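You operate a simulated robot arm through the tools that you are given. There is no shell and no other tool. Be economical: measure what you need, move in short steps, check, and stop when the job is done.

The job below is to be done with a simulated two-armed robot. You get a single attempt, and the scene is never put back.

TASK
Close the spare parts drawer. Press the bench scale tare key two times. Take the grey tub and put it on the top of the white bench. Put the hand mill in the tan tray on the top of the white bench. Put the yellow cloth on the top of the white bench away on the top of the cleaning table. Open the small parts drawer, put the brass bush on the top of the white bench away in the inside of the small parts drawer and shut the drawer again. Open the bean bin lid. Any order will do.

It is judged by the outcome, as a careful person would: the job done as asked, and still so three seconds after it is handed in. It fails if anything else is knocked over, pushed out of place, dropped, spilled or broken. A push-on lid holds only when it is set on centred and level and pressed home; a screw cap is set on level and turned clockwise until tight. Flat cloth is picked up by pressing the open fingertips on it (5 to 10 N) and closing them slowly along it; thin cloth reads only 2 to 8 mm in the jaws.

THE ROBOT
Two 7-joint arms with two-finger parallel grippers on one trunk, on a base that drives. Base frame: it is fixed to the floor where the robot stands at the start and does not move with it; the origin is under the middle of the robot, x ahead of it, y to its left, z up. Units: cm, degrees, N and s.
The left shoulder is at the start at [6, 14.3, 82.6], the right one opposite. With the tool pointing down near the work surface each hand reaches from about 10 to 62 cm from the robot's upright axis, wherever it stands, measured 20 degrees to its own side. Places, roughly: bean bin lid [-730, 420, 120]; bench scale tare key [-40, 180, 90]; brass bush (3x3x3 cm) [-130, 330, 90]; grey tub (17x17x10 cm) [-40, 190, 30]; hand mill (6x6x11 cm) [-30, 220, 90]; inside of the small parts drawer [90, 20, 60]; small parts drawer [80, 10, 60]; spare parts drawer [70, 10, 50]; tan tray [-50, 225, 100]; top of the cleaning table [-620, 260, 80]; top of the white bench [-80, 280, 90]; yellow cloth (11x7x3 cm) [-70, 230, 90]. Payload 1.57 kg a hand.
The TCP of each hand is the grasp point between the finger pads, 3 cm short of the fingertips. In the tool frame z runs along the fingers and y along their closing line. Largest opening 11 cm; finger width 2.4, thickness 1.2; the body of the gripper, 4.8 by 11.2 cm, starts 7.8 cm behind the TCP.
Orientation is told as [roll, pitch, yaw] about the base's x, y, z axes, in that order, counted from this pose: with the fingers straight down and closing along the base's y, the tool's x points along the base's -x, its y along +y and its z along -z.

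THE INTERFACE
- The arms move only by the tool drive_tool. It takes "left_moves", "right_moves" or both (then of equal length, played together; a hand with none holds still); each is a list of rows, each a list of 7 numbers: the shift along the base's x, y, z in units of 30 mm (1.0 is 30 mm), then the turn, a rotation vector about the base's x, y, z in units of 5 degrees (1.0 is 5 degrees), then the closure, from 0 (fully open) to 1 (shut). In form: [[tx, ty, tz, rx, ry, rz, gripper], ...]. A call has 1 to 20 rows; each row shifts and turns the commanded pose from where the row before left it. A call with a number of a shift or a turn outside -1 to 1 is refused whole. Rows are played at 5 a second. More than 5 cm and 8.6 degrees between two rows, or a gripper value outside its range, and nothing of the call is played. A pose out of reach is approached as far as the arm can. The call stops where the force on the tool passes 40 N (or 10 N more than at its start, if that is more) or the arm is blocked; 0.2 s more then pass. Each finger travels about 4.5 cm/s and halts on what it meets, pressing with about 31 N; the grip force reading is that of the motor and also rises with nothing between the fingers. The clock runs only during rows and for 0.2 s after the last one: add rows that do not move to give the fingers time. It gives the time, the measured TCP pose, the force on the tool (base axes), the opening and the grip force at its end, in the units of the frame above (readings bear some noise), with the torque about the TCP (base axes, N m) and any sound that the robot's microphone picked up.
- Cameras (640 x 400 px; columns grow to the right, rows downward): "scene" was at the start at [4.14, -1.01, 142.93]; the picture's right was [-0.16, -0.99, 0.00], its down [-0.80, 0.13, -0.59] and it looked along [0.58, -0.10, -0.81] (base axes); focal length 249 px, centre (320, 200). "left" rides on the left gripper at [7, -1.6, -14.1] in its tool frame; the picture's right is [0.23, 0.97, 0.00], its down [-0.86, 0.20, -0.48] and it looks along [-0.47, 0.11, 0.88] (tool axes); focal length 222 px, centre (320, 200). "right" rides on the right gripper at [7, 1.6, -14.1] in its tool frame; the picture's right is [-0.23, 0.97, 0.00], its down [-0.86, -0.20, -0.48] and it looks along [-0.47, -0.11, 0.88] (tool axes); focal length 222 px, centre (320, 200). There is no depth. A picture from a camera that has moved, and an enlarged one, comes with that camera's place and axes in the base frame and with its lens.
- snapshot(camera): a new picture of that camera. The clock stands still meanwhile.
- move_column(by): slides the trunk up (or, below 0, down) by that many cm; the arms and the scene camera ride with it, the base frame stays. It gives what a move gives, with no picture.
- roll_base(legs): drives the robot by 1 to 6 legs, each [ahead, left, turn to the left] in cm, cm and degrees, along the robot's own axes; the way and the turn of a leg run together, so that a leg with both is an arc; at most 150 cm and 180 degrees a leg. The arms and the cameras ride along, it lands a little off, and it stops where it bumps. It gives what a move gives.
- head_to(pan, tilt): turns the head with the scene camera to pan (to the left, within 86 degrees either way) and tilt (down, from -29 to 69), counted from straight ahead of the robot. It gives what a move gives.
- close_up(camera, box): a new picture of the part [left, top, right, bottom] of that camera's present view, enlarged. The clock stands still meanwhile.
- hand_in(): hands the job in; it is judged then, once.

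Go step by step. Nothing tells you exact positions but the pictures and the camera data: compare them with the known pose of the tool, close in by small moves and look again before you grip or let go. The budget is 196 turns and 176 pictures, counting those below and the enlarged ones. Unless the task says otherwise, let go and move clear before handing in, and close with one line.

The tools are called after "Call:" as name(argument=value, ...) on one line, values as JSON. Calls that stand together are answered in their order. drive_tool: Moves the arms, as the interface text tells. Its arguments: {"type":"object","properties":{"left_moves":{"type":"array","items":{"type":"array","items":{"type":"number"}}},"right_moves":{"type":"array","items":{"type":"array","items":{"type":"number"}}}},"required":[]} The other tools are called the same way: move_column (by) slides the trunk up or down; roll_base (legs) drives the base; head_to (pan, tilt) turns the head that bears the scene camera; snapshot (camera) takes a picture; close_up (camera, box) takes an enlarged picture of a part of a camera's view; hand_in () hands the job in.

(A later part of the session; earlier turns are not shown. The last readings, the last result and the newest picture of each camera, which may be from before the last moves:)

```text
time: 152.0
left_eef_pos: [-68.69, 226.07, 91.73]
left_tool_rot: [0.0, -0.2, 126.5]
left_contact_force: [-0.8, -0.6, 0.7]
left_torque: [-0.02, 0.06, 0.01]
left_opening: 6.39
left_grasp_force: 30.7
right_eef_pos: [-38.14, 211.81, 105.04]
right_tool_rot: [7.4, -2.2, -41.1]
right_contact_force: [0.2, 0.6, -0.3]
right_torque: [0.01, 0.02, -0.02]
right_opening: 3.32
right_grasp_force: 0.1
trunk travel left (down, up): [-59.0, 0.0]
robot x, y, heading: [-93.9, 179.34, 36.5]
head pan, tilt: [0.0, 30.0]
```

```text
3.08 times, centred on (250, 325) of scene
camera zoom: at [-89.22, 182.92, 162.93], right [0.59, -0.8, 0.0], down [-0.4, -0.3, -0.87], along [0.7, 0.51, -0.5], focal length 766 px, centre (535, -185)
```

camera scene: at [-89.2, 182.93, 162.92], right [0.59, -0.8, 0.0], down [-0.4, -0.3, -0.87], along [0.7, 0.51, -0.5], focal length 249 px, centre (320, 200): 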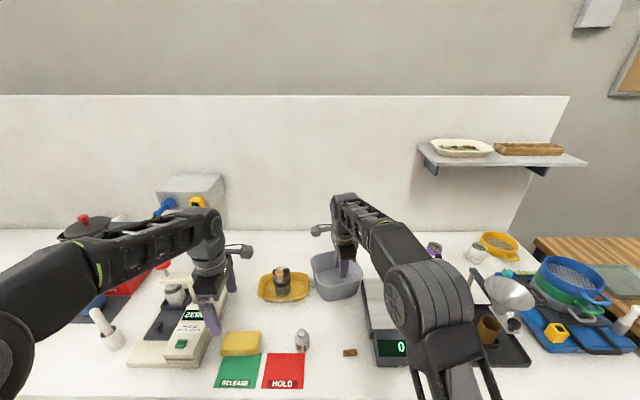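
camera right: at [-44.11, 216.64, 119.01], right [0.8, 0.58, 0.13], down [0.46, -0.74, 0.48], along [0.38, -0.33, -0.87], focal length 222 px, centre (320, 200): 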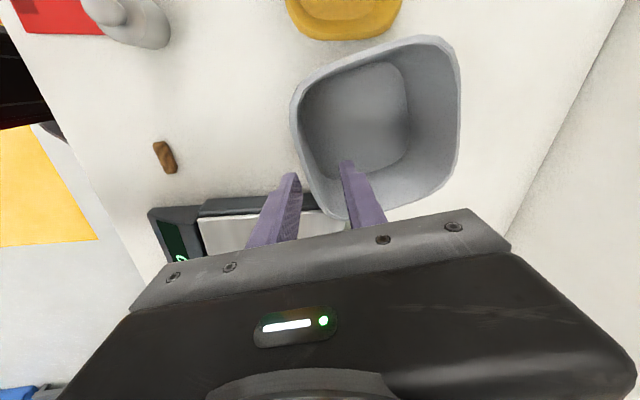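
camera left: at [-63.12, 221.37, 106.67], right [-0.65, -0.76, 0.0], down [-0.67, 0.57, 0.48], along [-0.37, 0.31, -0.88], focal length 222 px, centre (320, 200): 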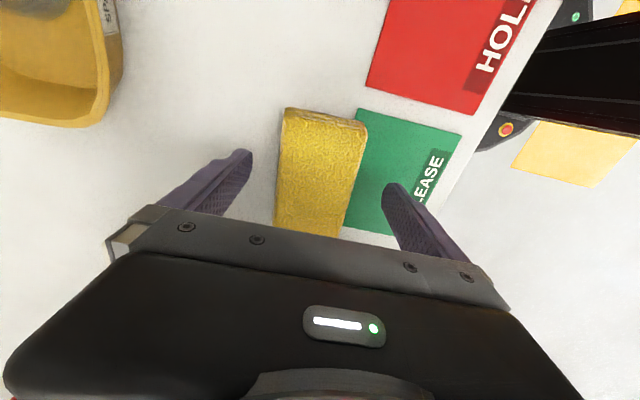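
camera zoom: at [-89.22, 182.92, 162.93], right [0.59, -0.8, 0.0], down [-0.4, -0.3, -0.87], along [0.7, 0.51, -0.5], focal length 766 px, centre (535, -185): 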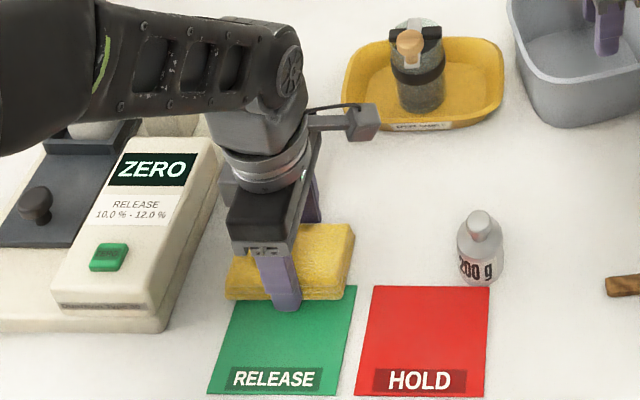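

The cloth is gripped (6.4 cm, 31 N). I'll lift and look.

Call:
drive_tool(left_moves=[[0, 0, 0.5, 0, 0, 0, 0.95], [0, 0, 0.9, 0, 0, 0, 0.95], [0, 0, 0.9, 0, 0, 0, 0.95], [0, 0, 0.9, 0, 0, 0, 0.95], [0, 0, 0.9, 0, 0, 0, 0.95], [0, 0, 0.9, 0, 0, 0, 0.95], [0, 0, 0.9, 0, 0, 0, 0.95]])

Call:
close_up(camera="scene", box=[120, 200, 320, 390])

```text
time: 153.6
left_eef_pos: [-68.59, 225.86, 109.33]
left_tool_rot: [-0.1, -0.1, 126.5]
left_contact_force: [0.5, -0.2, -1.0]
left_torque: [0.0, -0.03, -0.04]
left_opening: 6.38
left_grasp_force: 30.5
right_eef_pos: [-38.05, 211.88, 104.98]
right_tool_rot: [7.3, -2.2, -41.1]
right_contact_force: [-0.1, 0.2, -0.4]
right_torque: [0.02, 0.0, 0.02]
right_opening: 3.32
right_grasp_force: 0.0
trunk travel left (down, up): [-59.0, 0.0]
robot x, y, heading: [-94.02, 179.32, 36.6]
head pan, tilt: [0.0, 30.0]
```

```text
2.11 times, centred on (220, 295) of scene
camera zoom: at [-89.24, 182.91, 162.92], right [0.59, -0.8, 0.0], down [-0.4, -0.3, -0.87], along [0.7, 0.51, -0.5], focal length 524 px, centre (530, 0)
```

zoom: 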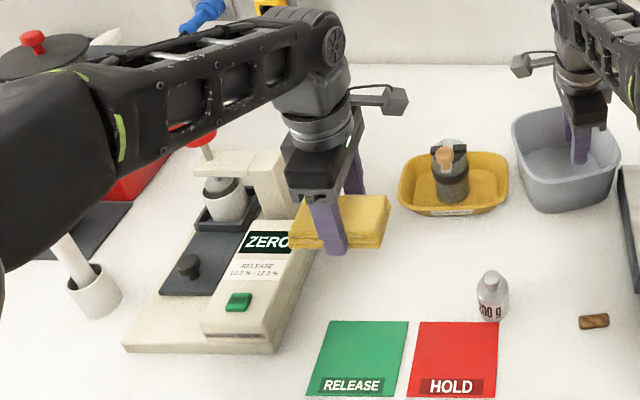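

Cloth in hand. I'll back out and slide left towards the brass bush.

Call:
roll_base(legs=[[-42, 0, 0], [0, 150, 0], [0, 8, 0]])

Call:
head_to(pan=0, tilt=40)

Call:
snapshot(camera="scene")

```text
time: 163.9
left_eef_pos: [-191.17, 328.86, 109.41]
left_tool_rot: [0.0, -0.1, 124.1]
left_contact_force: [-0.2, 0.1, -1.0]
left_torque: [0.0, -0.05, 0.01]
left_opening: 6.27
left_grasp_force: 31.1
right_eef_pos: [-161.4, 313.7, 105.19]
right_tool_rot: [7.3, -2.3, -43.4]
right_contact_force: [0.2, 0.8, 0.2]
right_torque: [0.01, -0.02, 0.01]
right_opening: 3.3
right_grasp_force: 0.1
trunk travel left (down, up): [-59.0, 0.0]
robot x, y, heading: [-218.4, 283.13, 33.6]
head pan, tilt: [0.0, 30.0]
```

```text
time: 164.6
left_eef_pos: [-191.06, 328.74, 109.33]
left_tool_rot: [-0.1, -0.2, 124.0]
left_contact_force: [-0.4, -0.5, -0.7]
left_torque: [0.0, 0.0, -0.01]
left_opening: 6.29
left_grasp_force: 30.7
right_eef_pos: [-161.23, 313.52, 104.95]
right_tool_rot: [7.3, -2.2, -43.4]
right_contact_force: [-0.3, 0.4, 0.3]
right_torque: [0.01, 0.01, -0.02]
right_opening: 3.26
right_grasp_force: 0.0
trunk travel left (down, up): [-59.0, 0.0]
robot x, y, heading: [-218.69, 283.03, 34.1]
head pan, tilt: [0.0, 40.0]
```

```text
91 pictures are left
camera scene: at [-214.02, 286.31, 161.4], right [0.56, -0.83, 0.0], down [-0.53, -0.36, -0.77], along [0.63, 0.43, -0.64], focal length 249 px, centre (320, 200)
```

scene: 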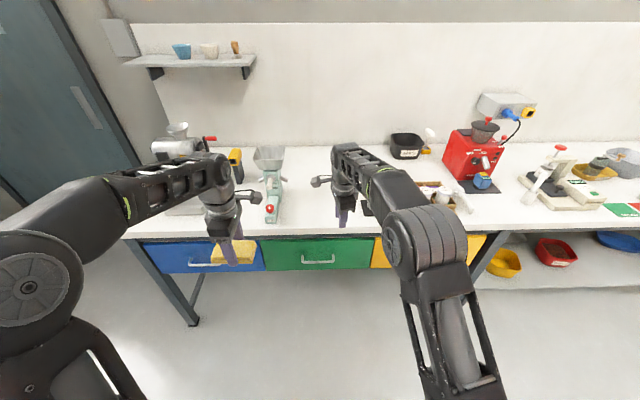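

Call:
drive_tool(right_moves=[[-0.6, -0.5, 0.3, 0, 0, 0, 0.4], [-0.6, -0.5, 0.3, 0, 0, 0, 0.4], [-0.6, -0.5, 0, 0, 0, 0, 0.4], [0.2, -0.9, 0, 0, 0, 0, 0.4], [0.2, -0.9, 0, 0, 0, 0, 0.4]])

Call:
close_up(camera="scene", box=[250, 110, 490, 260])

Call:
snapshot(camera="right")

```text
time: 165.8
left_eef_pos: [-191.23, 328.89, 109.33]
left_tool_rot: [0.0, -0.2, 124.1]
left_contact_force: [-0.8, 0.2, -0.3]
left_torque: [0.05, -0.03, 0.0]
left_opening: 6.26
left_grasp_force: 30.3
right_eef_pos: [-165.51, 303.44, 106.79]
right_tool_rot: [7.3, -2.1, -43.4]
right_contact_force: [-0.3, -0.7, -0.4]
right_torque: [0.02, 0.02, 0.01]
right_opening: 6.62
right_grasp_force: 0.1
trunk travel left (down, up): [-59.0, 0.0]
robot x, y, heading: [-218.62, 282.8, 34.1]
head pan, tilt: [0.0, 40.0]
```

```text
2.67 times, centred on (370, 185) of scene
camera zoom: at [-214.04, 286.25, 161.39], right [0.56, -0.83, 0.0], down [-0.53, -0.36, -0.77], along [0.63, 0.43, -0.64], focal length 664 px, centre (187, 240)
```

zoom: 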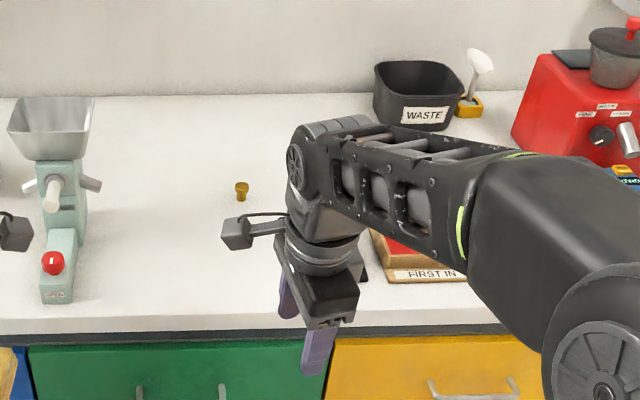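

```text
89 pictures are left
camera right: at [-171.19, 308.51, 120.77], right [0.82, 0.55, 0.13], down [0.43, -0.76, 0.48], along [0.37, -0.34, -0.87], focal length 222 px, centre (320, 200)
```

right: 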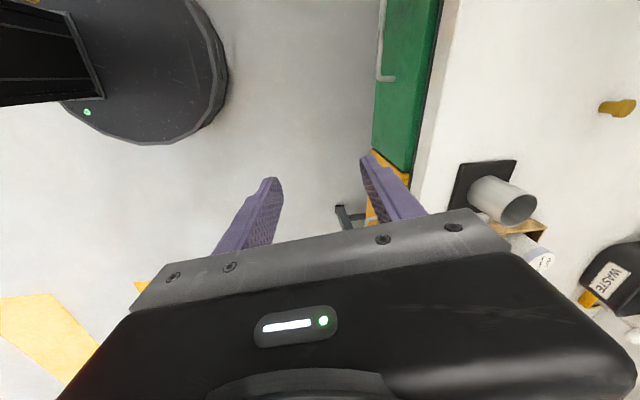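

The bush is at [-126.2, 333.6, 89.5] (both cameras agree). A green hopper machine stands in front of my left hand, so I'll pull that hand back before rolling in.

Call:
drive_tool(left_moves=[[-0.75, -0.55, 0, 0, 0, 0, 0.95], [-0.75, -0.55, 0, 0, 0, 0, 0.95], [-0.75, -0.55, 0, 0, 0, 0, 0.95], [-0.75, -0.55, 0, 0, 0, 0, 0.95], [-0.75, -0.55, 0, 0, 0, 0, 0.95], [-0.75, -0.55, 0, 0, 0, 0, 0.95], [-0.75, -0.55, 0, 0, 0, 0, 0.95], [-0.75, -0.55, 0, 0, 0, 0, 0.95]])

Call:
roll_base(legs=[[20, 0, 2], [12, 0, 0]])

Call:
snapshot(camera="scene")

Call:
snapshot(camera="right")

```text
time: 167.6
left_eef_pos: [-209.1, 315.53, 109.42]
left_tool_rot: [-0.1, -0.2, 124.2]
left_contact_force: [-0.3, 0.5, 0.1]
left_torque: [0.02, -0.04, 0.02]
left_opening: 6.26
left_grasp_force: 30.7
right_eef_pos: [-165.57, 303.49, 106.86]
right_tool_rot: [7.4, -2.1, -43.4]
right_contact_force: [0.4, 0.0, 0.3]
right_torque: [-0.01, -0.02, 0.0]
right_opening: 6.61
right_grasp_force: 0.1
trunk travel left (down, up): [-59.0, 0.0]
robot x, y, heading: [-218.73, 283.11, 33.9]
head pan, tilt: [0.0, 40.0]
```

```text
time: 170.0
left_eef_pos: [-183.75, 334.52, 109.33]
left_tool_rot: [0.0, -0.2, 125.9]
left_contact_force: [-0.1, 0.5, -0.2]
left_torque: [-0.04, 0.03, 0.02]
left_opening: 6.28
left_grasp_force: 30.6
right_eef_pos: [-139.92, 324.01, 106.67]
right_tool_rot: [7.2, -2.3, -41.7]
right_contact_force: [0.0, -0.3, -0.2]
right_torque: [-0.02, 0.01, 0.0]
right_opening: 6.56
right_grasp_force: 0.1
trunk travel left (down, up): [-59.0, 0.0]
robot x, y, heading: [-192.28, 301.55, 35.9]
head pan, tilt: [0.0, 40.0]
```

```text
88 pictures are left
camera scene: at [-187.8, 305.19, 161.38], right [0.59, -0.81, 0.0], down [-0.52, -0.38, -0.77], along [0.62, 0.45, -0.64], focal length 249 px, centre (320, 200)
```

scene: 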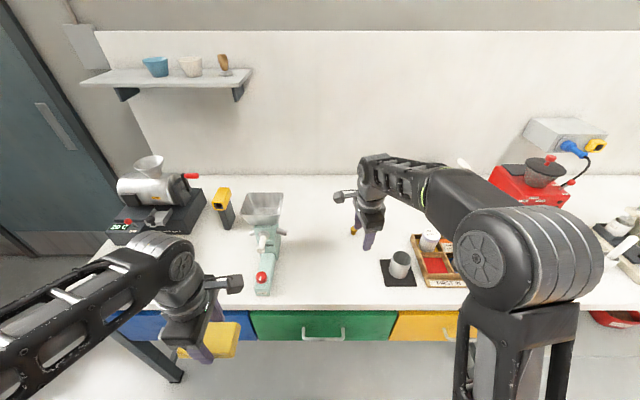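

```text
87 pictures are left
camera right: at [-145.73, 328.77, 120.69], right [0.81, 0.58, 0.13], down [0.46, -0.75, 0.48], along [0.37, -0.33, -0.87], focal length 222 px, centre (320, 200)
```

right: 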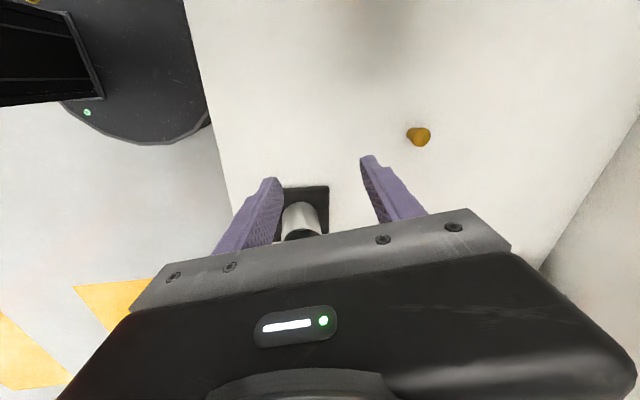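

Call:
roll_base(legs=[[6, 0, 0]])

Call:
drive_tool(right_moves=[[0.6, 0.4, 0, 0, 0, 0, 0.3], [0.6, 0.4, 0, 0, 0, 0, 0.3], [0.6, 0.4, -0.3, 0, 0, 0, 0.3], [0.6, 0.4, -0.6, 0, 0, 0, 0.3], [0.5, 0.35, -0.6, 0, 0, 0, 0.3], [0, 0, 0, 0, 0, 0, 0.3]])

Call:
snapshot(camera="right")

```text
time: 171.0
left_eef_pos: [-178.83, 338.12, 109.43]
left_tool_rot: [0.1, -0.2, 125.9]
left_contact_force: [1.4, 0.7, -1.6]
left_torque: [-0.02, 0.02, -0.02]
left_opening: 6.28
left_grasp_force: 31.3
right_eef_pos: [-134.89, 327.62, 106.69]
right_tool_rot: [7.1, -2.2, -41.5]
right_contact_force: [0.1, -0.1, -0.4]
right_torque: [-0.04, 0.04, 0.02]
right_opening: 6.61
right_grasp_force: 0.1
trunk travel left (down, up): [-59.0, 0.0]
robot x, y, heading: [-187.54, 305.35, 35.8]
head pan, tilt: [0.0, 40.0]
```

```text
time: 172.4
left_eef_pos: [-178.99, 338.03, 109.31]
left_tool_rot: [-0.1, -0.2, 126.0]
left_contact_force: [0.2, -0.9, -1.2]
left_torque: [0.0, -0.02, 0.03]
left_opening: 6.28
left_grasp_force: 30.9
right_eef_pos: [-126.58, 333.32, 102.29]
right_tool_rot: [7.2, -2.2, -41.4]
right_contact_force: [-1.0, -0.7, -0.3]
right_torque: [0.0, 0.01, -0.01]
right_opening: 7.7
right_grasp_force: 0.1
trunk travel left (down, up): [-59.0, 0.0]
robot x, y, heading: [-187.49, 305.1, 35.5]
head pan, tilt: [0.0, 40.0]
```

```text
86 pictures are left
camera right: at [-132.35, 338.13, 116.31], right [0.81, 0.58, 0.13], down [0.46, -0.75, 0.48], along [0.38, -0.33, -0.87], focal length 222 px, centre (320, 200)
```

right: 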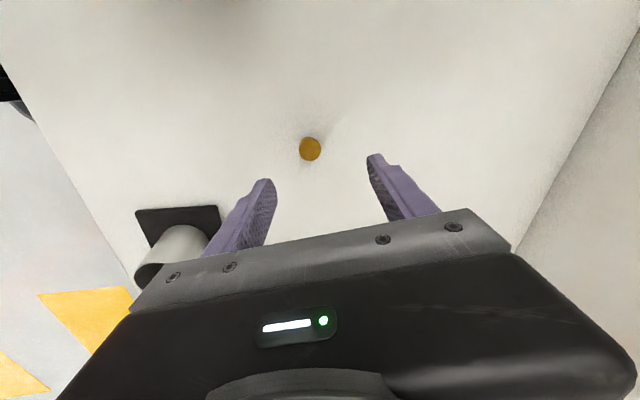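

Call:
drive_tool(right_moves=[[0.13, 0, -0.95, 0, 0, 0, 0.4], [0, 0, -0.95, 0, 0, 0, 0.4], [0, 0, -0.95, 0, 0, 0, 0.4], [0, 0, -0.4, 0, 0, 0, 0.4], [0, 0, -0.4, 0, 0, 0, 0.4], [0, 0, 0, 0, 0, 0, 0.4]])

Call:
snapshot(camera="right")

```text
time: 173.8
left_eef_pos: [-178.94, 338.1, 109.32]
left_tool_rot: [0.1, -0.3, 125.9]
left_contact_force: [0.0, -0.8, -0.6]
left_torque: [-0.01, 0.02, 0.0]
left_opening: 6.27
left_grasp_force: 31.3
right_eef_pos: [-126.09, 333.36, 91.47]
right_tool_rot: [7.4, -2.2, -41.5]
right_contact_force: [-0.3, -1.0, 10.8]
right_torque: [-0.34, 0.41, 0.02]
right_opening: 6.59
right_grasp_force: 0.1
trunk travel left (down, up): [-59.0, 0.0]
robot x, y, heading: [-187.19, 305.21, 36.0]
head pan, tilt: [0.0, 40.0]
```

```text
85 pictures are left
camera right: at [-132.01, 338.16, 105.53], right [0.81, 0.58, 0.13], down [0.45, -0.75, 0.48], along [0.38, -0.33, -0.87], focal length 222 px, centre (320, 200)
```

right: 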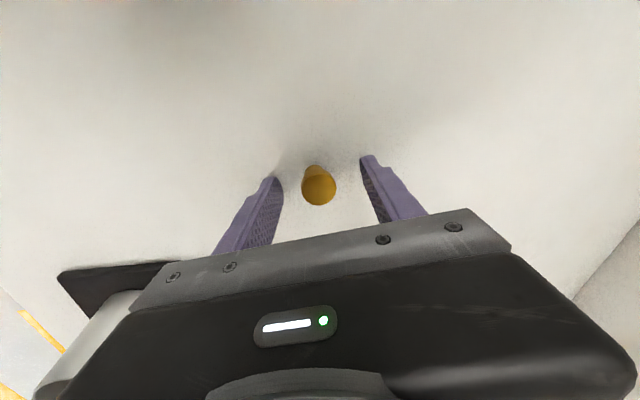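

Fingertips touch the bench and the bush is centred. I'll raise slightly and close.

Call:
drive_tool(right_moves=[[0, 0, 0.1, 0, 0, 0, 0.5], [0, 0, 0, 0, 0, 0, 0.7], [0, 0, 0, 0, 0, 0, 0.85], [0, 0, 0, 0, 0, 0, 1], [0, 0, 0, 0, 0, 0, 1], [0, 0, 0, 0, 0, 0, 1], [0, 0, 0.3, 0, 0, 0, 1], [0, 0, 0.9, 0, 0, 0, 1], [0, 0, 0.9, 0, 0, 0, 1]])

Call:
snapshot(camera="right")

```text
time: 175.8
left_eef_pos: [-178.99, 337.97, 109.33]
left_tool_rot: [0.0, -0.3, 125.9]
left_contact_force: [-0.1, 0.7, -0.9]
left_torque: [0.02, 0.01, 0.03]
left_opening: 6.3
left_grasp_force: 31.1
right_eef_pos: [-126.26, 333.57, 97.91]
right_tool_rot: [7.3, -2.2, -41.6]
right_contact_force: [0.2, 0.3, -0.5]
right_torque: [0.0, -0.01, 0.01]
right_opening: 2.55
right_grasp_force: 30.9
trunk travel left (down, up): [-59.0, 0.0]
robot x, y, heading: [-187.61, 305.22, 35.9]
head pan, tilt: [0.0, 40.0]
```

```text
84 pictures are left
camera right: at [-132.14, 338.27, 111.89], right [0.81, 0.58, 0.13], down [0.46, -0.75, 0.48], along [0.38, -0.33, -0.87], focal length 222 px, centre (320, 200)
```

right: 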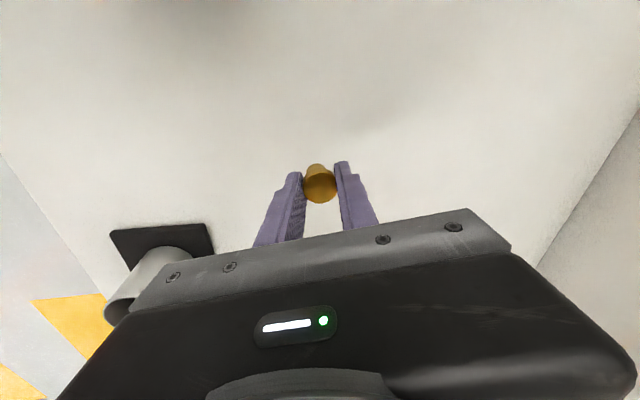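

The bush is gripped (2.55 cm). I'll lift, tuck the hand in, back out and travel back along the aisle to the drawer.

Call:
drive_tool(right_moves=[[0, 0, 0.9, 0, 0, 0, 1], [0, 0, 0.9, 0, 0, 0, 1], [-0.5, -0.36, 0.3, 0, 0, 0, 1], [-0.8, -0.58, 0, 0, 0, 0, 1], [-0.8, -0.58, 0, 0, 0, 0, 1], [-0.8, -0.58, 0, 0, 0, 0, 1]])

Call:
roll_base(legs=[[-42, 0, 0], [0, -150, 0]])

```text
time: 177.2
left_eef_pos: [-179.03, 338.03, 109.31]
left_tool_rot: [0.0, -0.1, 125.9]
left_contact_force: [0.0, -0.4, 0.4]
left_torque: [0.03, -0.03, 0.04]
left_opening: 6.29
left_grasp_force: 31.1
right_eef_pos: [-134.86, 327.12, 104.12]
right_tool_rot: [7.3, -2.2, -41.5]
right_contact_force: [-1.3, 0.3, -0.5]
right_torque: [0.03, -0.02, 0.0]
right_opening: 2.54
right_grasp_force: 30.9
trunk travel left (down, up): [-59.0, 0.0]
robot x, y, heading: [-187.2, 305.27, 36.1]
head pan, tilt: [0.0, 40.0]
```

```text
time: 186.8
left_eef_pos: [-125.22, 191.42, 109.34]
left_tool_rot: [0.0, -0.1, 125.6]
left_contact_force: [-0.2, -0.1, -0.3]
left_torque: [-0.01, 0.02, 0.0]
left_opening: 6.31
left_grasp_force: 31.0
right_eef_pos: [-81.08, 180.16, 104.14]
right_tool_rot: [7.4, -2.2, -41.9]
right_contact_force: [-1.0, -0.6, -0.9]
right_torque: [-0.02, -0.01, -0.03]
right_opening: 2.51
right_grasp_force: 30.7
trunk travel left (down, up): [-59.0, 0.0]
robot x, y, heading: [-133.87, 158.6, 35.9]
head pan, tilt: [0.0, 40.0]
```

Call:
roll_base(legs=[[0, -150, 0], [0, -77, 0]])

Call:
head_to(pan=-5, tilt=50)

Call:
snapshot(camera="scene")

Call:
snapshot(camera="right")

```text
time: 197.9
left_eef_pos: [7.3, 9.33, 109.45]
left_tool_rot: [-0.1, -0.2, 126.9]
left_contact_force: [0.4, 0.3, -0.5]
left_torque: [-0.01, -0.02, -0.03]
left_opening: 6.29
left_grasp_force: 31.1
right_eef_pos: [51.76, -0.85, 104.23]
right_tool_rot: [7.4, -2.2, -40.6]
right_contact_force: [0.2, 0.4, -1.3]
right_torque: [0.01, 0.01, -0.02]
right_opening: 2.52
right_grasp_force: 31.0
trunk travel left (down, up): [-59.0, 0.0]
robot x, y, heading: [-0.1, -23.63, 36.9]
head pan, tilt: [0.0, 40.0]
```

```text
time: 198.7
left_eef_pos: [7.37, 9.3, 109.31]
left_tool_rot: [0.0, -0.2, 126.8]
left_contact_force: [-0.6, -0.2, -1.1]
left_torque: [-0.03, 0.02, -0.03]
left_opening: 6.26
left_grasp_force: 30.9
right_eef_pos: [51.68, -0.86, 104.08]
right_tool_rot: [7.2, -2.2, -40.5]
right_contact_force: [0.1, -0.3, 0.5]
right_torque: [-0.01, 0.03, 0.02]
right_opening: 2.51
right_grasp_force: 31.4
trunk travel left (down, up): [-59.0, 0.0]
robot x, y, heading: [-0.94, -23.7, 37.1]
head pan, tilt: [-5.0, 50.0]
```

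```text
83 pictures are left
camera scene: at [3.47, -21.12, 159.98], right [0.53, -0.85, 0.0], down [-0.65, -0.4, -0.64], along [0.55, 0.34, -0.77], focal length 249 px, centre (320, 200)
```

scene: 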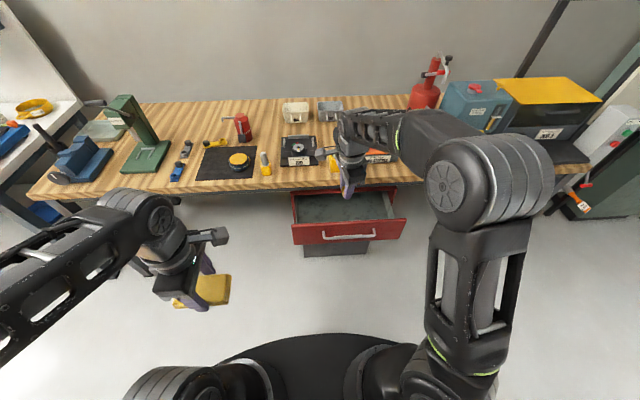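

```text
82 pictures are left
camera right: at [45.74, 3.92, 118.17], right [0.8, 0.59, 0.13], down [0.47, -0.74, 0.48], along [0.38, -0.32, -0.87], focal length 222 px, centre (320, 200)
```

right: 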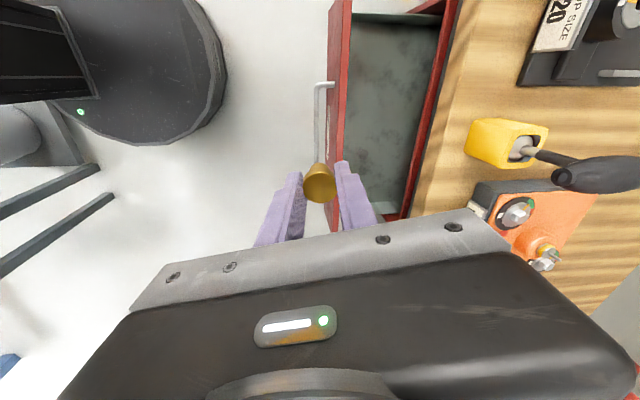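

The drawer is still open. I'll roll 10 cm forward and move the bush over the middle of the drawer.

Call:
roll_base(legs=[[10, 0, 0]])

Call:
drive_tool(right_moves=[[0.8, 0.58, 0, 0, 0, 0, 1], [0.8, 0.58, 0, 0, 0, 0, 1], [0, 0, 0, 0, 0, 0, 1]])

Call:
move_column(by=-22)

Call:
snapshot(camera="right")

Call:
snapshot(camera="scene")

```text
time: 199.8
left_eef_pos: [15.45, 15.62, 109.33]
left_tool_rot: [0.2, -0.2, 127.0]
left_contact_force: [0.0, 0.0, -1.0]
left_torque: [-0.04, 0.02, 0.0]
left_opening: 6.25
left_grasp_force: 31.5
right_eef_pos: [59.82, 5.55, 104.2]
right_tool_rot: [7.1, -2.2, -40.4]
right_contact_force: [0.2, 0.1, 0.1]
right_torque: [-0.07, 0.04, 0.0]
right_opening: 2.51
right_grasp_force: 31.0
trunk travel left (down, up): [-59.0, 0.0]
robot x, y, heading: [7.81, -17.4, 37.0]
head pan, tilt: [-5.0, 50.0]
```

```text
time: 200.6
left_eef_pos: [15.17, 15.55, 109.26]
left_tool_rot: [-0.1, -0.2, 127.0]
left_contact_force: [0.6, -0.1, -0.5]
left_torque: [-0.03, -0.01, -0.01]
left_opening: 6.28
left_grasp_force: 31.1
right_eef_pos: [64.58, 9.05, 104.36]
right_tool_rot: [7.3, -2.3, -40.4]
right_contact_force: [-0.5, -0.3, -0.7]
right_torque: [-0.01, -0.01, 0.06]
right_opening: 2.49
right_grasp_force: 31.1
trunk travel left (down, up): [-59.0, 0.0]
robot x, y, heading: [7.55, -17.31, 37.1]
head pan, tilt: [-5.0, 50.0]
```

```text
time: 202.9
left_eef_pos: [15.22, 15.5, 87.29]
left_tool_rot: [0.0, -0.3, 127.0]
left_contact_force: [0.0, -0.2, 0.0]
left_torque: [-0.01, -0.02, 0.0]
left_opening: 6.31
left_grasp_force: 31.5
right_eef_pos: [64.67, 9.03, 82.26]
right_tool_rot: [7.3, -2.1, -40.5]
right_contact_force: [-0.4, 0.7, -0.8]
right_torque: [-0.03, 0.03, 0.01]
right_opening: 2.5
right_grasp_force: 31.6
trunk travel left (down, up): [-37.0, 22.0]
robot x, y, heading: [7.63, -17.59, 37.2]
head pan, tilt: [-5.0, 50.0]
```

```text
81 pictures are left
camera right: at [58.66, 13.66, 96.17], right [0.8, 0.59, 0.13], down [0.47, -0.74, 0.48], along [0.38, -0.32, -0.87], focal length 222 px, centre (320, 200)
```

right: 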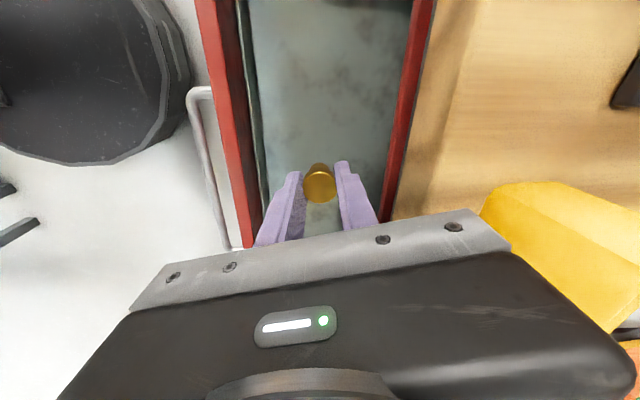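

```text
80 pictures are left
camera scene: at [11.58, -15.01, 137.98], right [0.53, -0.85, 0.0], down [-0.65, -0.41, -0.64], along [0.54, 0.34, -0.77], focal length 249 px, centre (320, 200)
```

scene: 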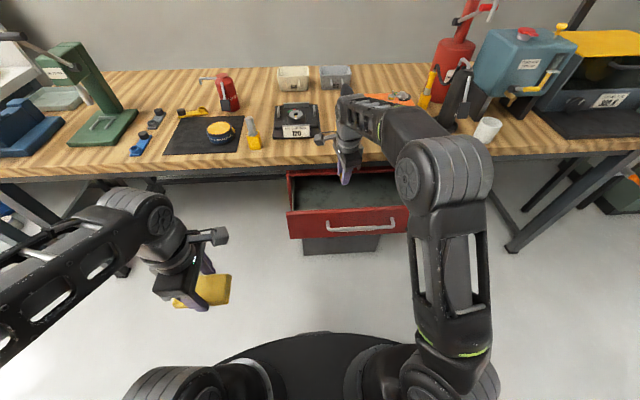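

Centred over the drawer. I'll lower 12 cm, then look.

Call:
move_column(by=-11)

Call:
snapshot(camera="right")

```text
time: 204.4
left_eef_pos: [15.29, 15.54, 76.32]
left_tool_rot: [0.0, -0.1, 127.1]
left_contact_force: [-0.1, -0.1, -0.7]
left_torque: [0.04, 0.0, -0.02]
left_opening: 6.32
left_grasp_force: 30.9
right_eef_pos: [64.53, 9.03, 71.18]
right_tool_rot: [7.3, -2.2, -40.4]
right_contact_force: [-0.7, 0.2, -0.4]
right_torque: [-0.01, 0.0, 0.0]
right_opening: 2.5
right_grasp_force: 30.6
trunk travel left (down, up): [-26.0, 33.0]
robot x, y, heading: [8.05, -17.58, 37.2]
head pan, tilt: [-5.0, 50.0]
```

```text
79 pictures are left
camera right: at [58.66, 13.66, 85.17], right [0.8, 0.59, 0.13], down [0.47, -0.74, 0.48], along [0.38, -0.32, -0.87], focal length 222 px, centre (320, 200)
```

right: 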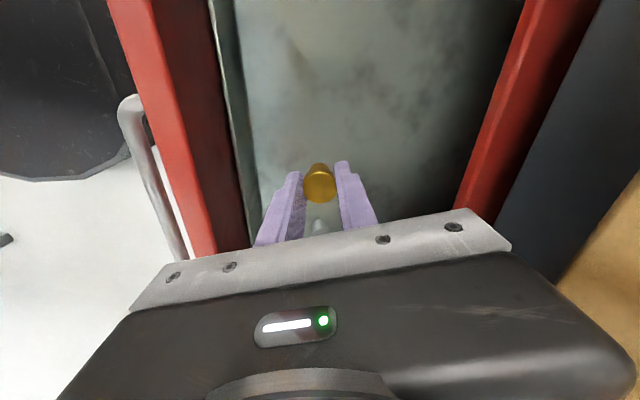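

Call:
drive_tool(right_moves=[[0, 0, -0.3, 0, 0, 0, 1], [0, 0, -0.3, 0, 0, 0, 1], [0, 0, -0.2, 0, 0, 0, 1], [0, 0, -0.2, 0, 0, 0, 1]])

Call:
snapshot(camera="right")

```text
time: 205.4
left_eef_pos: [15.25, 15.39, 76.42]
left_tool_rot: [0.0, -0.3, 127.1]
left_contact_force: [0.5, -0.4, -0.4]
left_torque: [0.02, 0.0, 0.03]
left_opening: 6.28
left_grasp_force: 30.6
right_eef_pos: [64.68, 9.04, 68.18]
right_tool_rot: [7.1, -2.2, -40.5]
right_contact_force: [0.1, 0.6, -1.1]
right_torque: [-0.01, -0.01, 0.03]
right_opening: 2.51
right_grasp_force: 31.9
trunk travel left (down, up): [-26.0, 33.0]
robot x, y, heading: [7.4, -17.59, 37.0]
head pan, tilt: [-5.0, 50.0]
```

```text
78 pictures are left
camera right: at [58.66, 13.69, 82.17], right [0.8, 0.59, 0.13], down [0.47, -0.74, 0.48], along [0.38, -0.32, -0.87], focal length 222 px, centre (320, 200)
```

right: 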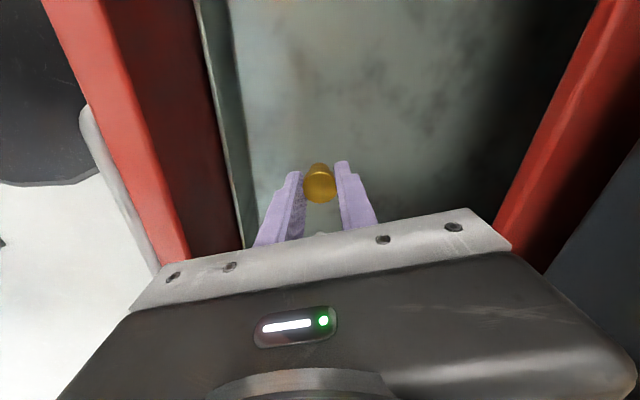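

Call:
drive_tool(right_moves=[[0.35, 0.25, 0, 0, 0, 0, 1], [0, 0, -0.2, 0, 0, 0, 1], [0, 0, -0.2, 0, 0, 0, 1], [0, 0, -0.2, 0, 0, 0, 1]])

Call:
drive_tool(right_moves=[[0, 0, -0.15, 0, 0, 0, 1], [0, 0, -0.15, 0, 0, 0, 1], [0, 0, 0, 0, 0, 0, 1]])

Call:
snapshot(camera="right")

```text
time: 206.4
left_eef_pos: [15.39, 15.5, 76.27]
left_tool_rot: [0.1, -0.1, 127.1]
left_contact_force: [0.0, 0.1, -0.9]
left_torque: [0.01, -0.02, 0.02]
left_opening: 6.3
left_grasp_force: 30.8
right_eef_pos: [65.79, 9.82, 66.55]
right_tool_rot: [7.4, -2.2, -40.5]
right_contact_force: [-0.5, -0.6, -0.3]
right_torque: [0.01, -0.01, -0.02]
right_opening: 2.5
right_grasp_force: 31.3
trunk travel left (down, up): [-26.0, 33.0]
robot x, y, heading: [7.37, -17.63, 37.2]
head pan, tilt: [-5.0, 50.0]
```

```text
time: 207.2
left_eef_pos: [15.33, 15.54, 76.29]
left_tool_rot: [0.0, -0.2, 127.1]
left_contact_force: [-0.9, -0.1, -0.8]
left_torque: [-0.01, 0.01, 0.01]
left_opening: 6.3
left_grasp_force: 31.0
right_eef_pos: [65.71, 9.65, 65.44]
right_tool_rot: [7.1, -2.2, -40.4]
right_contact_force: [0.2, 0.0, -0.1]
right_torque: [-0.02, 0.02, -0.01]
right_opening: 2.51
right_grasp_force: 30.8
trunk travel left (down, up): [-26.0, 33.0]
robot x, y, heading: [7.63, -17.28, 37.2]
head pan, tilt: [-5.0, 50.0]
```

```text
77 pictures are left
camera right: at [59.75, 14.36, 79.39], right [0.8, 0.59, 0.13], down [0.47, -0.74, 0.48], along [0.38, -0.32, -0.87], focal length 222 px, centre (320, 200)
```

right: 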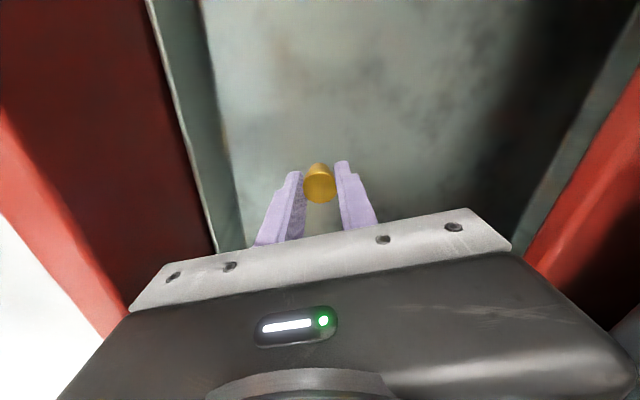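

Call:
drive_tool(right_moves=[[0, 0, -0.2, 0, 0, 0, 1], [0, 0, -0.2, 0, 0, 0, 1], [0, 0, -0.2, 0, 0, 0, 1], [0, 0, 0, 0, 0, 0, 1]])

Call:
snapshot(camera="right")

```text
time: 208.2
left_eef_pos: [15.3, 15.5, 76.42]
left_tool_rot: [0.0, -0.3, 127.1]
left_contact_force: [0.4, -1.0, -0.8]
left_torque: [-0.04, 0.0, -0.01]
left_opening: 6.26
left_grasp_force: 31.2
right_eef_pos: [65.8, 9.67, 63.6]
right_tool_rot: [7.1, -2.1, -40.4]
right_contact_force: [-0.4, -0.3, -1.2]
right_torque: [0.03, -0.03, -0.01]
right_opening: 2.51
right_grasp_force: 31.2
trunk travel left (down, up): [-26.0, 33.0]
robot x, y, heading: [7.43, -17.53, 37.2]
head pan, tilt: [-5.0, 50.0]
```

```text
76 pictures are left
camera right: at [59.8, 14.4, 77.63], right [0.8, 0.59, 0.13], down [0.47, -0.74, 0.48], along [0.38, -0.32, -0.87], focal length 222 px, centre (320, 200)
```

right: 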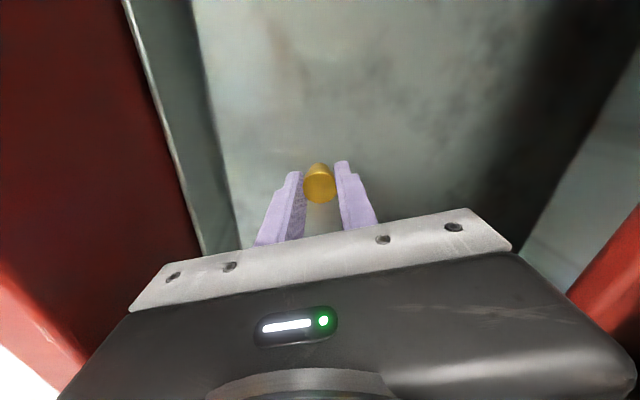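

Call:
drive_tool(right_moves=[[0, 0, -0.15, 0, 0, 0, 1], [0, 0, -0.15, 0, 0, 0, 1], [0, 0, -0.15, 0, 0, 0, 1], [0, 0, 0, 0, 0, 0, 1]])

```text
time: 209.2
left_eef_pos: [15.33, 15.56, 76.34]
left_tool_rot: [-0.1, -0.2, 127.2]
left_contact_force: [-0.7, 0.6, -1.1]
left_torque: [-0.04, -0.01, -0.01]
left_opening: 6.3
left_grasp_force: 30.7
right_eef_pos: [65.76, 9.78, 62.69]
right_tool_rot: [7.6, -2.3, -40.4]
right_contact_force: [2.3, 0.4, 24.2]
right_torque: [-0.1, -0.02, 0.0]
right_opening: 2.52
right_grasp_force: 31.3
trunk travel left (down, up): [-26.0, 33.0]
robot x, y, heading: [7.74, -17.64, 37.2]
head pan, tilt: [-5.0, 50.0]
```

Floor contact (24 N). I'll ease up, release and rise straight out.

Call:
drive_tool(right_moves=[[0, 0, 0.1, 0, 0, 0, 1], [0, 0, 0, 0, 0, 0, 0.75], [0, 0, 0, 0, 0, 0, 0.6], [0, 0, 0, 0, 0, 0, 0.6], [0, 0, 0.4, 0, 0, 0, 0.6], [0, 0, 0.9, 0, 0, 0, 0.6], [0, 0, 0.9, 0, 0, 0, 0.6], [0, 0, 0.9, 0, 0, 0, 0.6], [0, 0, 0.9, 0, 0, 0, 0.6], [0, 0, 0.9, 0, 0, 0, 0.6], [0, 0, 0.9, 0, 0, 0, 0.6]])

Call:
snapshot(camera="right")

```text
time: 211.6
left_eef_pos: [15.36, 15.57, 76.35]
left_tool_rot: [0.0, -0.2, 127.2]
left_contact_force: [-0.6, 0.4, -0.7]
left_torque: [0.02, -0.02, 0.0]
left_opening: 6.28
left_grasp_force: 31.3
right_eef_pos: [65.78, 9.85, 80.12]
right_tool_rot: [7.2, -2.2, -40.4]
right_contact_force: [-0.3, 0.1, -0.1]
right_torque: [0.02, 0.0, 0.0]
right_opening: 4.42
right_grasp_force: 0.2
trunk travel left (down, up): [-26.0, 33.0]
robot x, y, heading: [7.42, -17.44, 37.1]
head pan, tilt: [-5.0, 50.0]
```

```text
75 pictures are left
camera right: at [59.78, 14.4, 93.99], right [0.8, 0.59, 0.13], down [0.47, -0.74, 0.48], along [0.38, -0.32, -0.87], focal length 222 px, centre (320, 200)
```

right: 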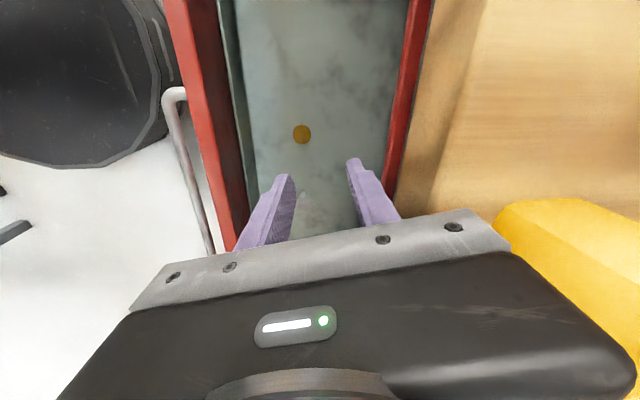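

The bush stands in the drawer. I'll back off, drop the closed fingers in front of the panel with a forward pitch, and push it shut.

Call:
roll_base(legs=[[-15, 0, 0]])

Call:
drive_tool(right_moves=[[-0.6, -0.44, 0, 0, 0, 0, 1], [-0.6, -0.44, 0, 0.588, -0.809, 0, 1], [-0.6, -0.44, 0, 0.588, -0.809, 0, 1], [-0.5, -0.36, -0.5, 0.588, -0.809, 0, 1], [0, 0, -0.8, 0.588, -0.809, 0, 1], [0, 0, -0.8, 0.588, -0.809, 0, 1], [0, 0, -0.8, 0.588, -0.809, 0, 1], [0, 0, -0.8, 0.588, -0.809, 0, 1], [0, 0, 0, 0, 0, 0, 1]])

Call:
snapshot(camera="right")

Call:
snapshot(camera="scene")

```text
time: 212.9
left_eef_pos: [3.55, 6.54, 76.36]
left_tool_rot: [0.1, -0.3, 126.9]
left_contact_force: [-0.4, 1.2, -0.2]
left_torque: [0.01, 0.04, -0.03]
left_opening: 6.27
left_grasp_force: 31.1
right_eef_pos: [53.91, 0.61, 80.08]
right_tool_rot: [7.3, -2.2, -40.4]
right_contact_force: [0.2, 0.6, 0.0]
right_torque: [-0.02, 0.0, -0.01]
right_opening: 4.42
right_grasp_force: 0.0
trunk travel left (down, up): [-26.0, 33.0]
robot x, y, heading: [-4.41, -26.16, 37.4]
head pan, tilt: [-5.0, 50.0]
```

```text
time: 214.9
left_eef_pos: [3.47, 6.51, 76.34]
left_tool_rot: [-0.1, -0.2, 127.0]
left_contact_force: [-0.1, 0.5, -1.1]
left_torque: [-0.02, 0.03, -0.03]
left_opening: 6.29
left_grasp_force: 31.1
right_eef_pos: [47.17, -4.38, 68.8]
right_tool_rot: [41.7, -9.5, -44.1]
right_contact_force: [-0.6, 0.0, 0.0]
right_torque: [-0.05, -0.03, -0.01]
right_opening: 0.03
right_grasp_force: 21.6
trunk travel left (down, up): [-26.0, 33.0]
robot x, y, heading: [-4.51, -26.51, 37.2]
head pan, tilt: [-5.0, 50.0]
```

```text
74 pictures are left
camera right: at [34.95, -4.22, 79.18], right [0.59, 0.44, 0.68], down [0.26, -0.9, 0.36], along [0.77, -0.04, -0.64], focal length 222 px, centre (320, 200)
```

right: 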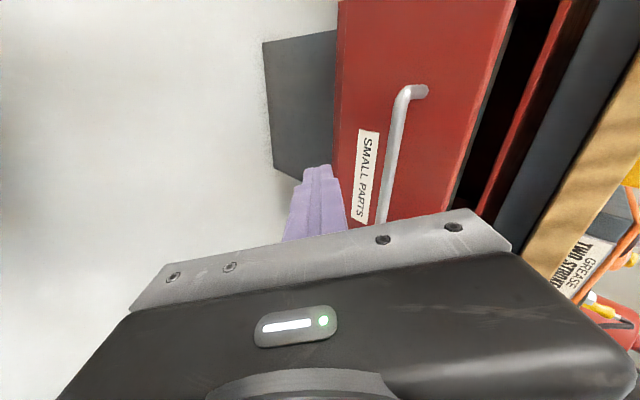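

```text
73 pictures are left
camera scene: at [-0.37, -24.02, 126.98], right [0.53, -0.85, 0.0], down [-0.65, -0.41, -0.64], along [0.55, 0.34, -0.77], focal length 249 px, centre (320, 200)
```

scene: 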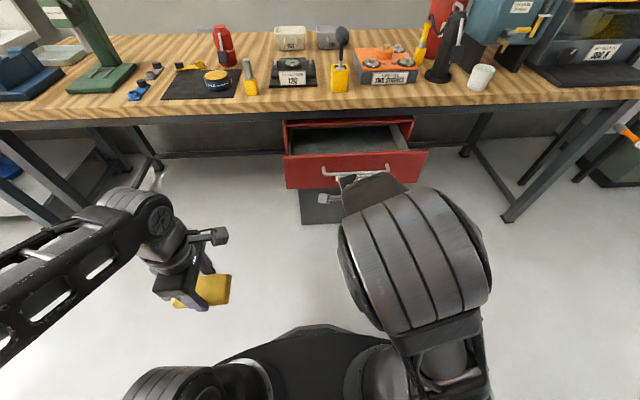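

Call:
drive_tool(right_moves=[[0, 0, -0.6, 0, 0, 0, 1], [0, 0, -0.5, 0, 0, 0, 1]])

Call:
roll_base(legs=[[8, 0, 0]])

Call:
drive_tool(right_moves=[[0.5, 0.36, 0, 0, 0, 0, 1], [0.6, 0.44, 0, 0, 0, 0, 1], [0.7, 0.51, 0, 0, 0, 0, 1], [0.7, 0.51, 0, 0, 0, 0, 1]])

Call:
snapshot(camera="scene")

```text
time: 215.5
left_eef_pos: [3.34, 6.5, 76.28]
left_tool_rot: [0.0, -0.3, 127.1]
left_contact_force: [0.2, 0.3, -0.4]
left_torque: [-0.02, 0.0, 0.04]
left_opening: 6.3
left_grasp_force: 30.9
right_eef_pos: [47.01, -4.46, 65.62]
right_tool_rot: [41.6, -9.6, -44.0]
right_contact_force: [-0.5, 0.5, 0.0]
right_torque: [0.03, -0.03, -0.03]
right_opening: 0.02
right_grasp_force: 21.6
trunk travel left (down, up): [-26.0, 33.0]
robot x, y, heading: [-4.41, -26.81, 37.1]
head pan, tilt: [-5.0, 50.0]
```

```text
time: 216.6
left_eef_pos: [9.98, 11.45, 76.35]
left_tool_rot: [0.0, -0.3, 127.0]
left_contact_force: [0.2, -0.2, -1.1]
left_torque: [0.05, -0.04, -0.03]
left_opening: 6.31
left_grasp_force: 31.0
right_eef_pos: [53.64, 0.57, 65.58]
right_tool_rot: [41.6, -9.5, -44.0]
right_contact_force: [-0.2, 0.1, 0.4]
right_torque: [0.02, 0.03, -0.01]
right_opening: 0.01
right_grasp_force: 21.6
trunk travel left (down, up): [-26.0, 33.0]
robot x, y, heading: [1.81, -21.81, 37.3]
head pan, tilt: [-5.0, 50.0]
```

```text
time: 217.6
left_eef_pos: [10.02, 11.54, 76.37]
left_tool_rot: [0.0, -0.2, 127.0]
left_contact_force: [-0.6, -0.2, -0.4]
left_torque: [0.04, 0.0, -0.04]
left_opening: 6.28
left_grasp_force: 31.4
right_eef_pos: [61.06, 6.09, 65.7]
right_tool_rot: [41.8, -9.4, -44.0]
right_contact_force: [-1.1, 0.0, 0.2]
right_torque: [0.01, 0.02, 0.0]
right_opening: 0.01
right_grasp_force: 20.9
trunk travel left (down, up): [-26.0, 33.0]
robot x, y, heading: [2.09, -21.69, 37.3]
head pan, tilt: [-5.0, 50.0]
```

```text
72 pictures are left
camera scene: at [6.2, -19.07, 126.98], right [0.53, -0.85, 0.0], down [-0.65, -0.41, -0.64], along [0.54, 0.34, -0.77], focal length 249 px, centre (320, 200)
```

scene: 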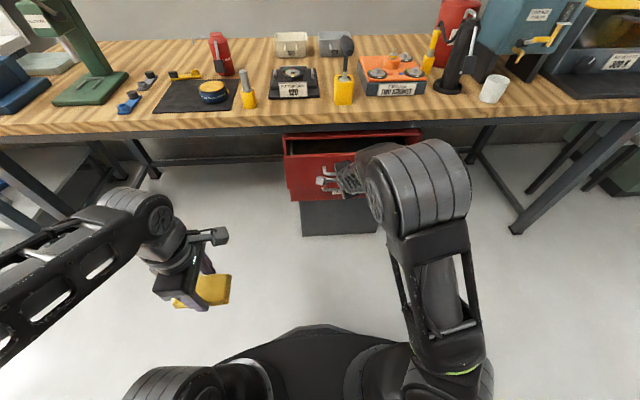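

Call:
drive_tool(right_moves=[[0.7, 0.51, 0, 0, 0, 0, 1], [0.6, 0.44, 0, 0, 0, 0, 1], [0.5, 0.36, 0, 0, 0, 0, 1], [0.4, 0.29, 0, 0, 0, 0, 1], [0.3, 0.22, 0, 0, 0, 0, 1], [0.3, 0.22, 0, 0, 0, 0, 1], [0.3, 0.22, 0, 0, 0, 0, 1]])

Call:
drive_tool(right_moves=[[0.25, 0.18, 0, 0, 0, 0, 1], [0.2, 0.15, 0, 0, 0, 0, 1]])

Call:
snapshot(camera="right")

```text
time: 218.9
left_eef_pos: [10.01, 11.47, 76.27]
left_tool_rot: [0.0, -0.1, 127.0]
left_contact_force: [0.8, 0.2, -0.2]
left_torque: [0.0, -0.04, -0.02]
left_opening: 6.3
left_grasp_force: 30.7
right_eef_pos: [68.3, 11.4, 64.71]
right_tool_rot: [40.2, -9.3, -44.0]
right_contact_force: [-1.2, 0.1, -2.1]
right_torque: [0.03, -0.01, -0.02]
right_opening: 0.0
right_grasp_force: 21.4
trunk travel left (down, up): [-26.0, 33.0]
robot x, y, heading: [2.16, -21.13, 36.9]
head pan, tilt: [-5.0, 50.0]
stopped in row 6 (right hand): the force on the tool passed its limit (the readings are from after the stop); the commanded pose is now the measured one
```

```text
time: 219.4
left_eef_pos: [9.81, 11.38, 76.46]
left_tool_rot: [0.0, -0.3, 126.9]
left_contact_force: [0.3, -0.5, 0.1]
left_torque: [0.0, 0.0, -0.01]
left_opening: 6.28
left_grasp_force: 31.4
right_eef_pos: [68.67, 11.46, 64.11]
right_tool_rot: [39.0, -9.1, -43.8]
right_contact_force: [-7.6, -5.4, 5.5]
right_torque: [-0.02, -0.07, -0.08]
right_opening: 0.0
right_grasp_force: 21.4
trunk travel left (down, up): [-26.0, 33.0]
robot x, y, heading: [1.68, -21.33, 37.0]
head pan, tilt: [-5.0, 50.0]
stopped in row 2 (right hand): the force on the tool passed its limit (the readings are from after the stop); the commanded pose is now the measured one
```

```text
71 pictures are left
camera right: at [56.86, 12.06, 74.8], right [0.61, 0.46, 0.64], down [0.26, -0.89, 0.38], along [0.74, -0.06, -0.67], focal length 222 px, centre (320, 200)
```

right: 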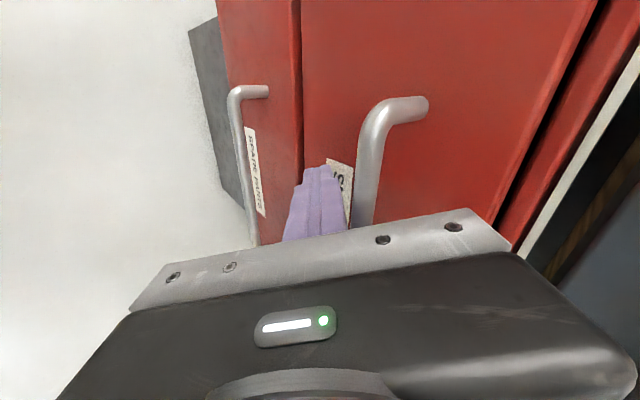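

Call:
drive_tool(right_moves=[[-0.7, -0.51, 0, 0, 0, 0, 1], [-0.7, -0.51, 0, 0, 0, 0, 1], [-0.7, -0.51, 0, 0, 0, 0, 1], [-0.7, -0.51, 0, 0, 0, 0, 1], [-0.7, -0.51, 0, 0, 0, 0, 1], [-0.6, -0.44, 0, 0, 0, 0, 1]])

Call:
close_up(camera="scene", box=[250, 100, 450, 240])

Call:
snapshot(camera="right")

```text
time: 220.8
left_eef_pos: [9.87, 11.4, 76.35]
left_tool_rot: [0.0, -0.2, 127.0]
left_contact_force: [-0.9, -1.0, -0.2]
left_torque: [-0.01, -0.02, 0.0]
left_opening: 6.28
left_grasp_force: 30.8
right_eef_pos: [56.47, 2.68, 64.04]
right_tool_rot: [39.1, -9.1, -43.9]
right_contact_force: [0.6, 0.9, 0.3]
right_torque: [0.0, -0.01, 0.03]
right_opening: 0.0
right_grasp_force: 21.6
trunk travel left (down, up): [-26.0, 33.0]
robot x, y, heading: [1.99, -21.58, 36.8]
head pan, tilt: [-5.0, 50.0]
```

```text
2.86 times, centred on (350, 170) of scene
camera zoom: at [6.1, -19.14, 126.97], right [0.53, -0.85, 0.0], down [-0.65, -0.41, -0.64], along [0.55, 0.34, -0.77], focal length 711 px, centre (234, 286)
```

zoom: 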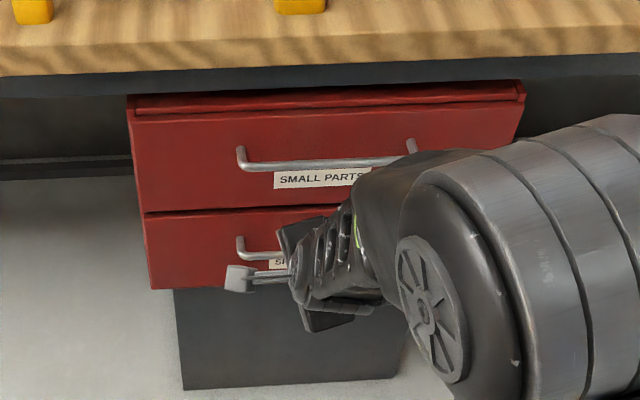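

```text
69 pictures are left
camera right: at [44.61, 3.18, 74.73], right [0.61, 0.46, 0.64], down [0.27, -0.89, 0.38], along [0.74, -0.06, -0.67], focal length 222 px, centre (320, 200)
```

right: 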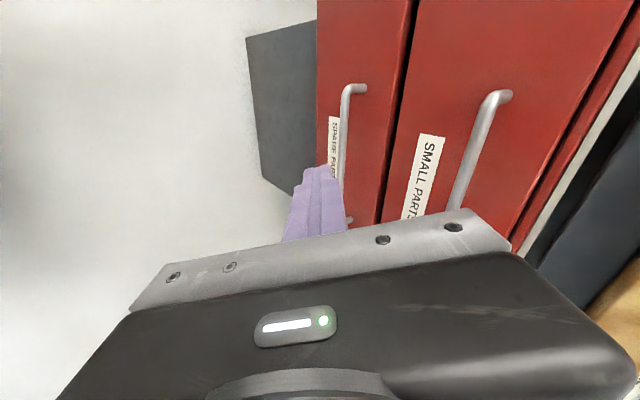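

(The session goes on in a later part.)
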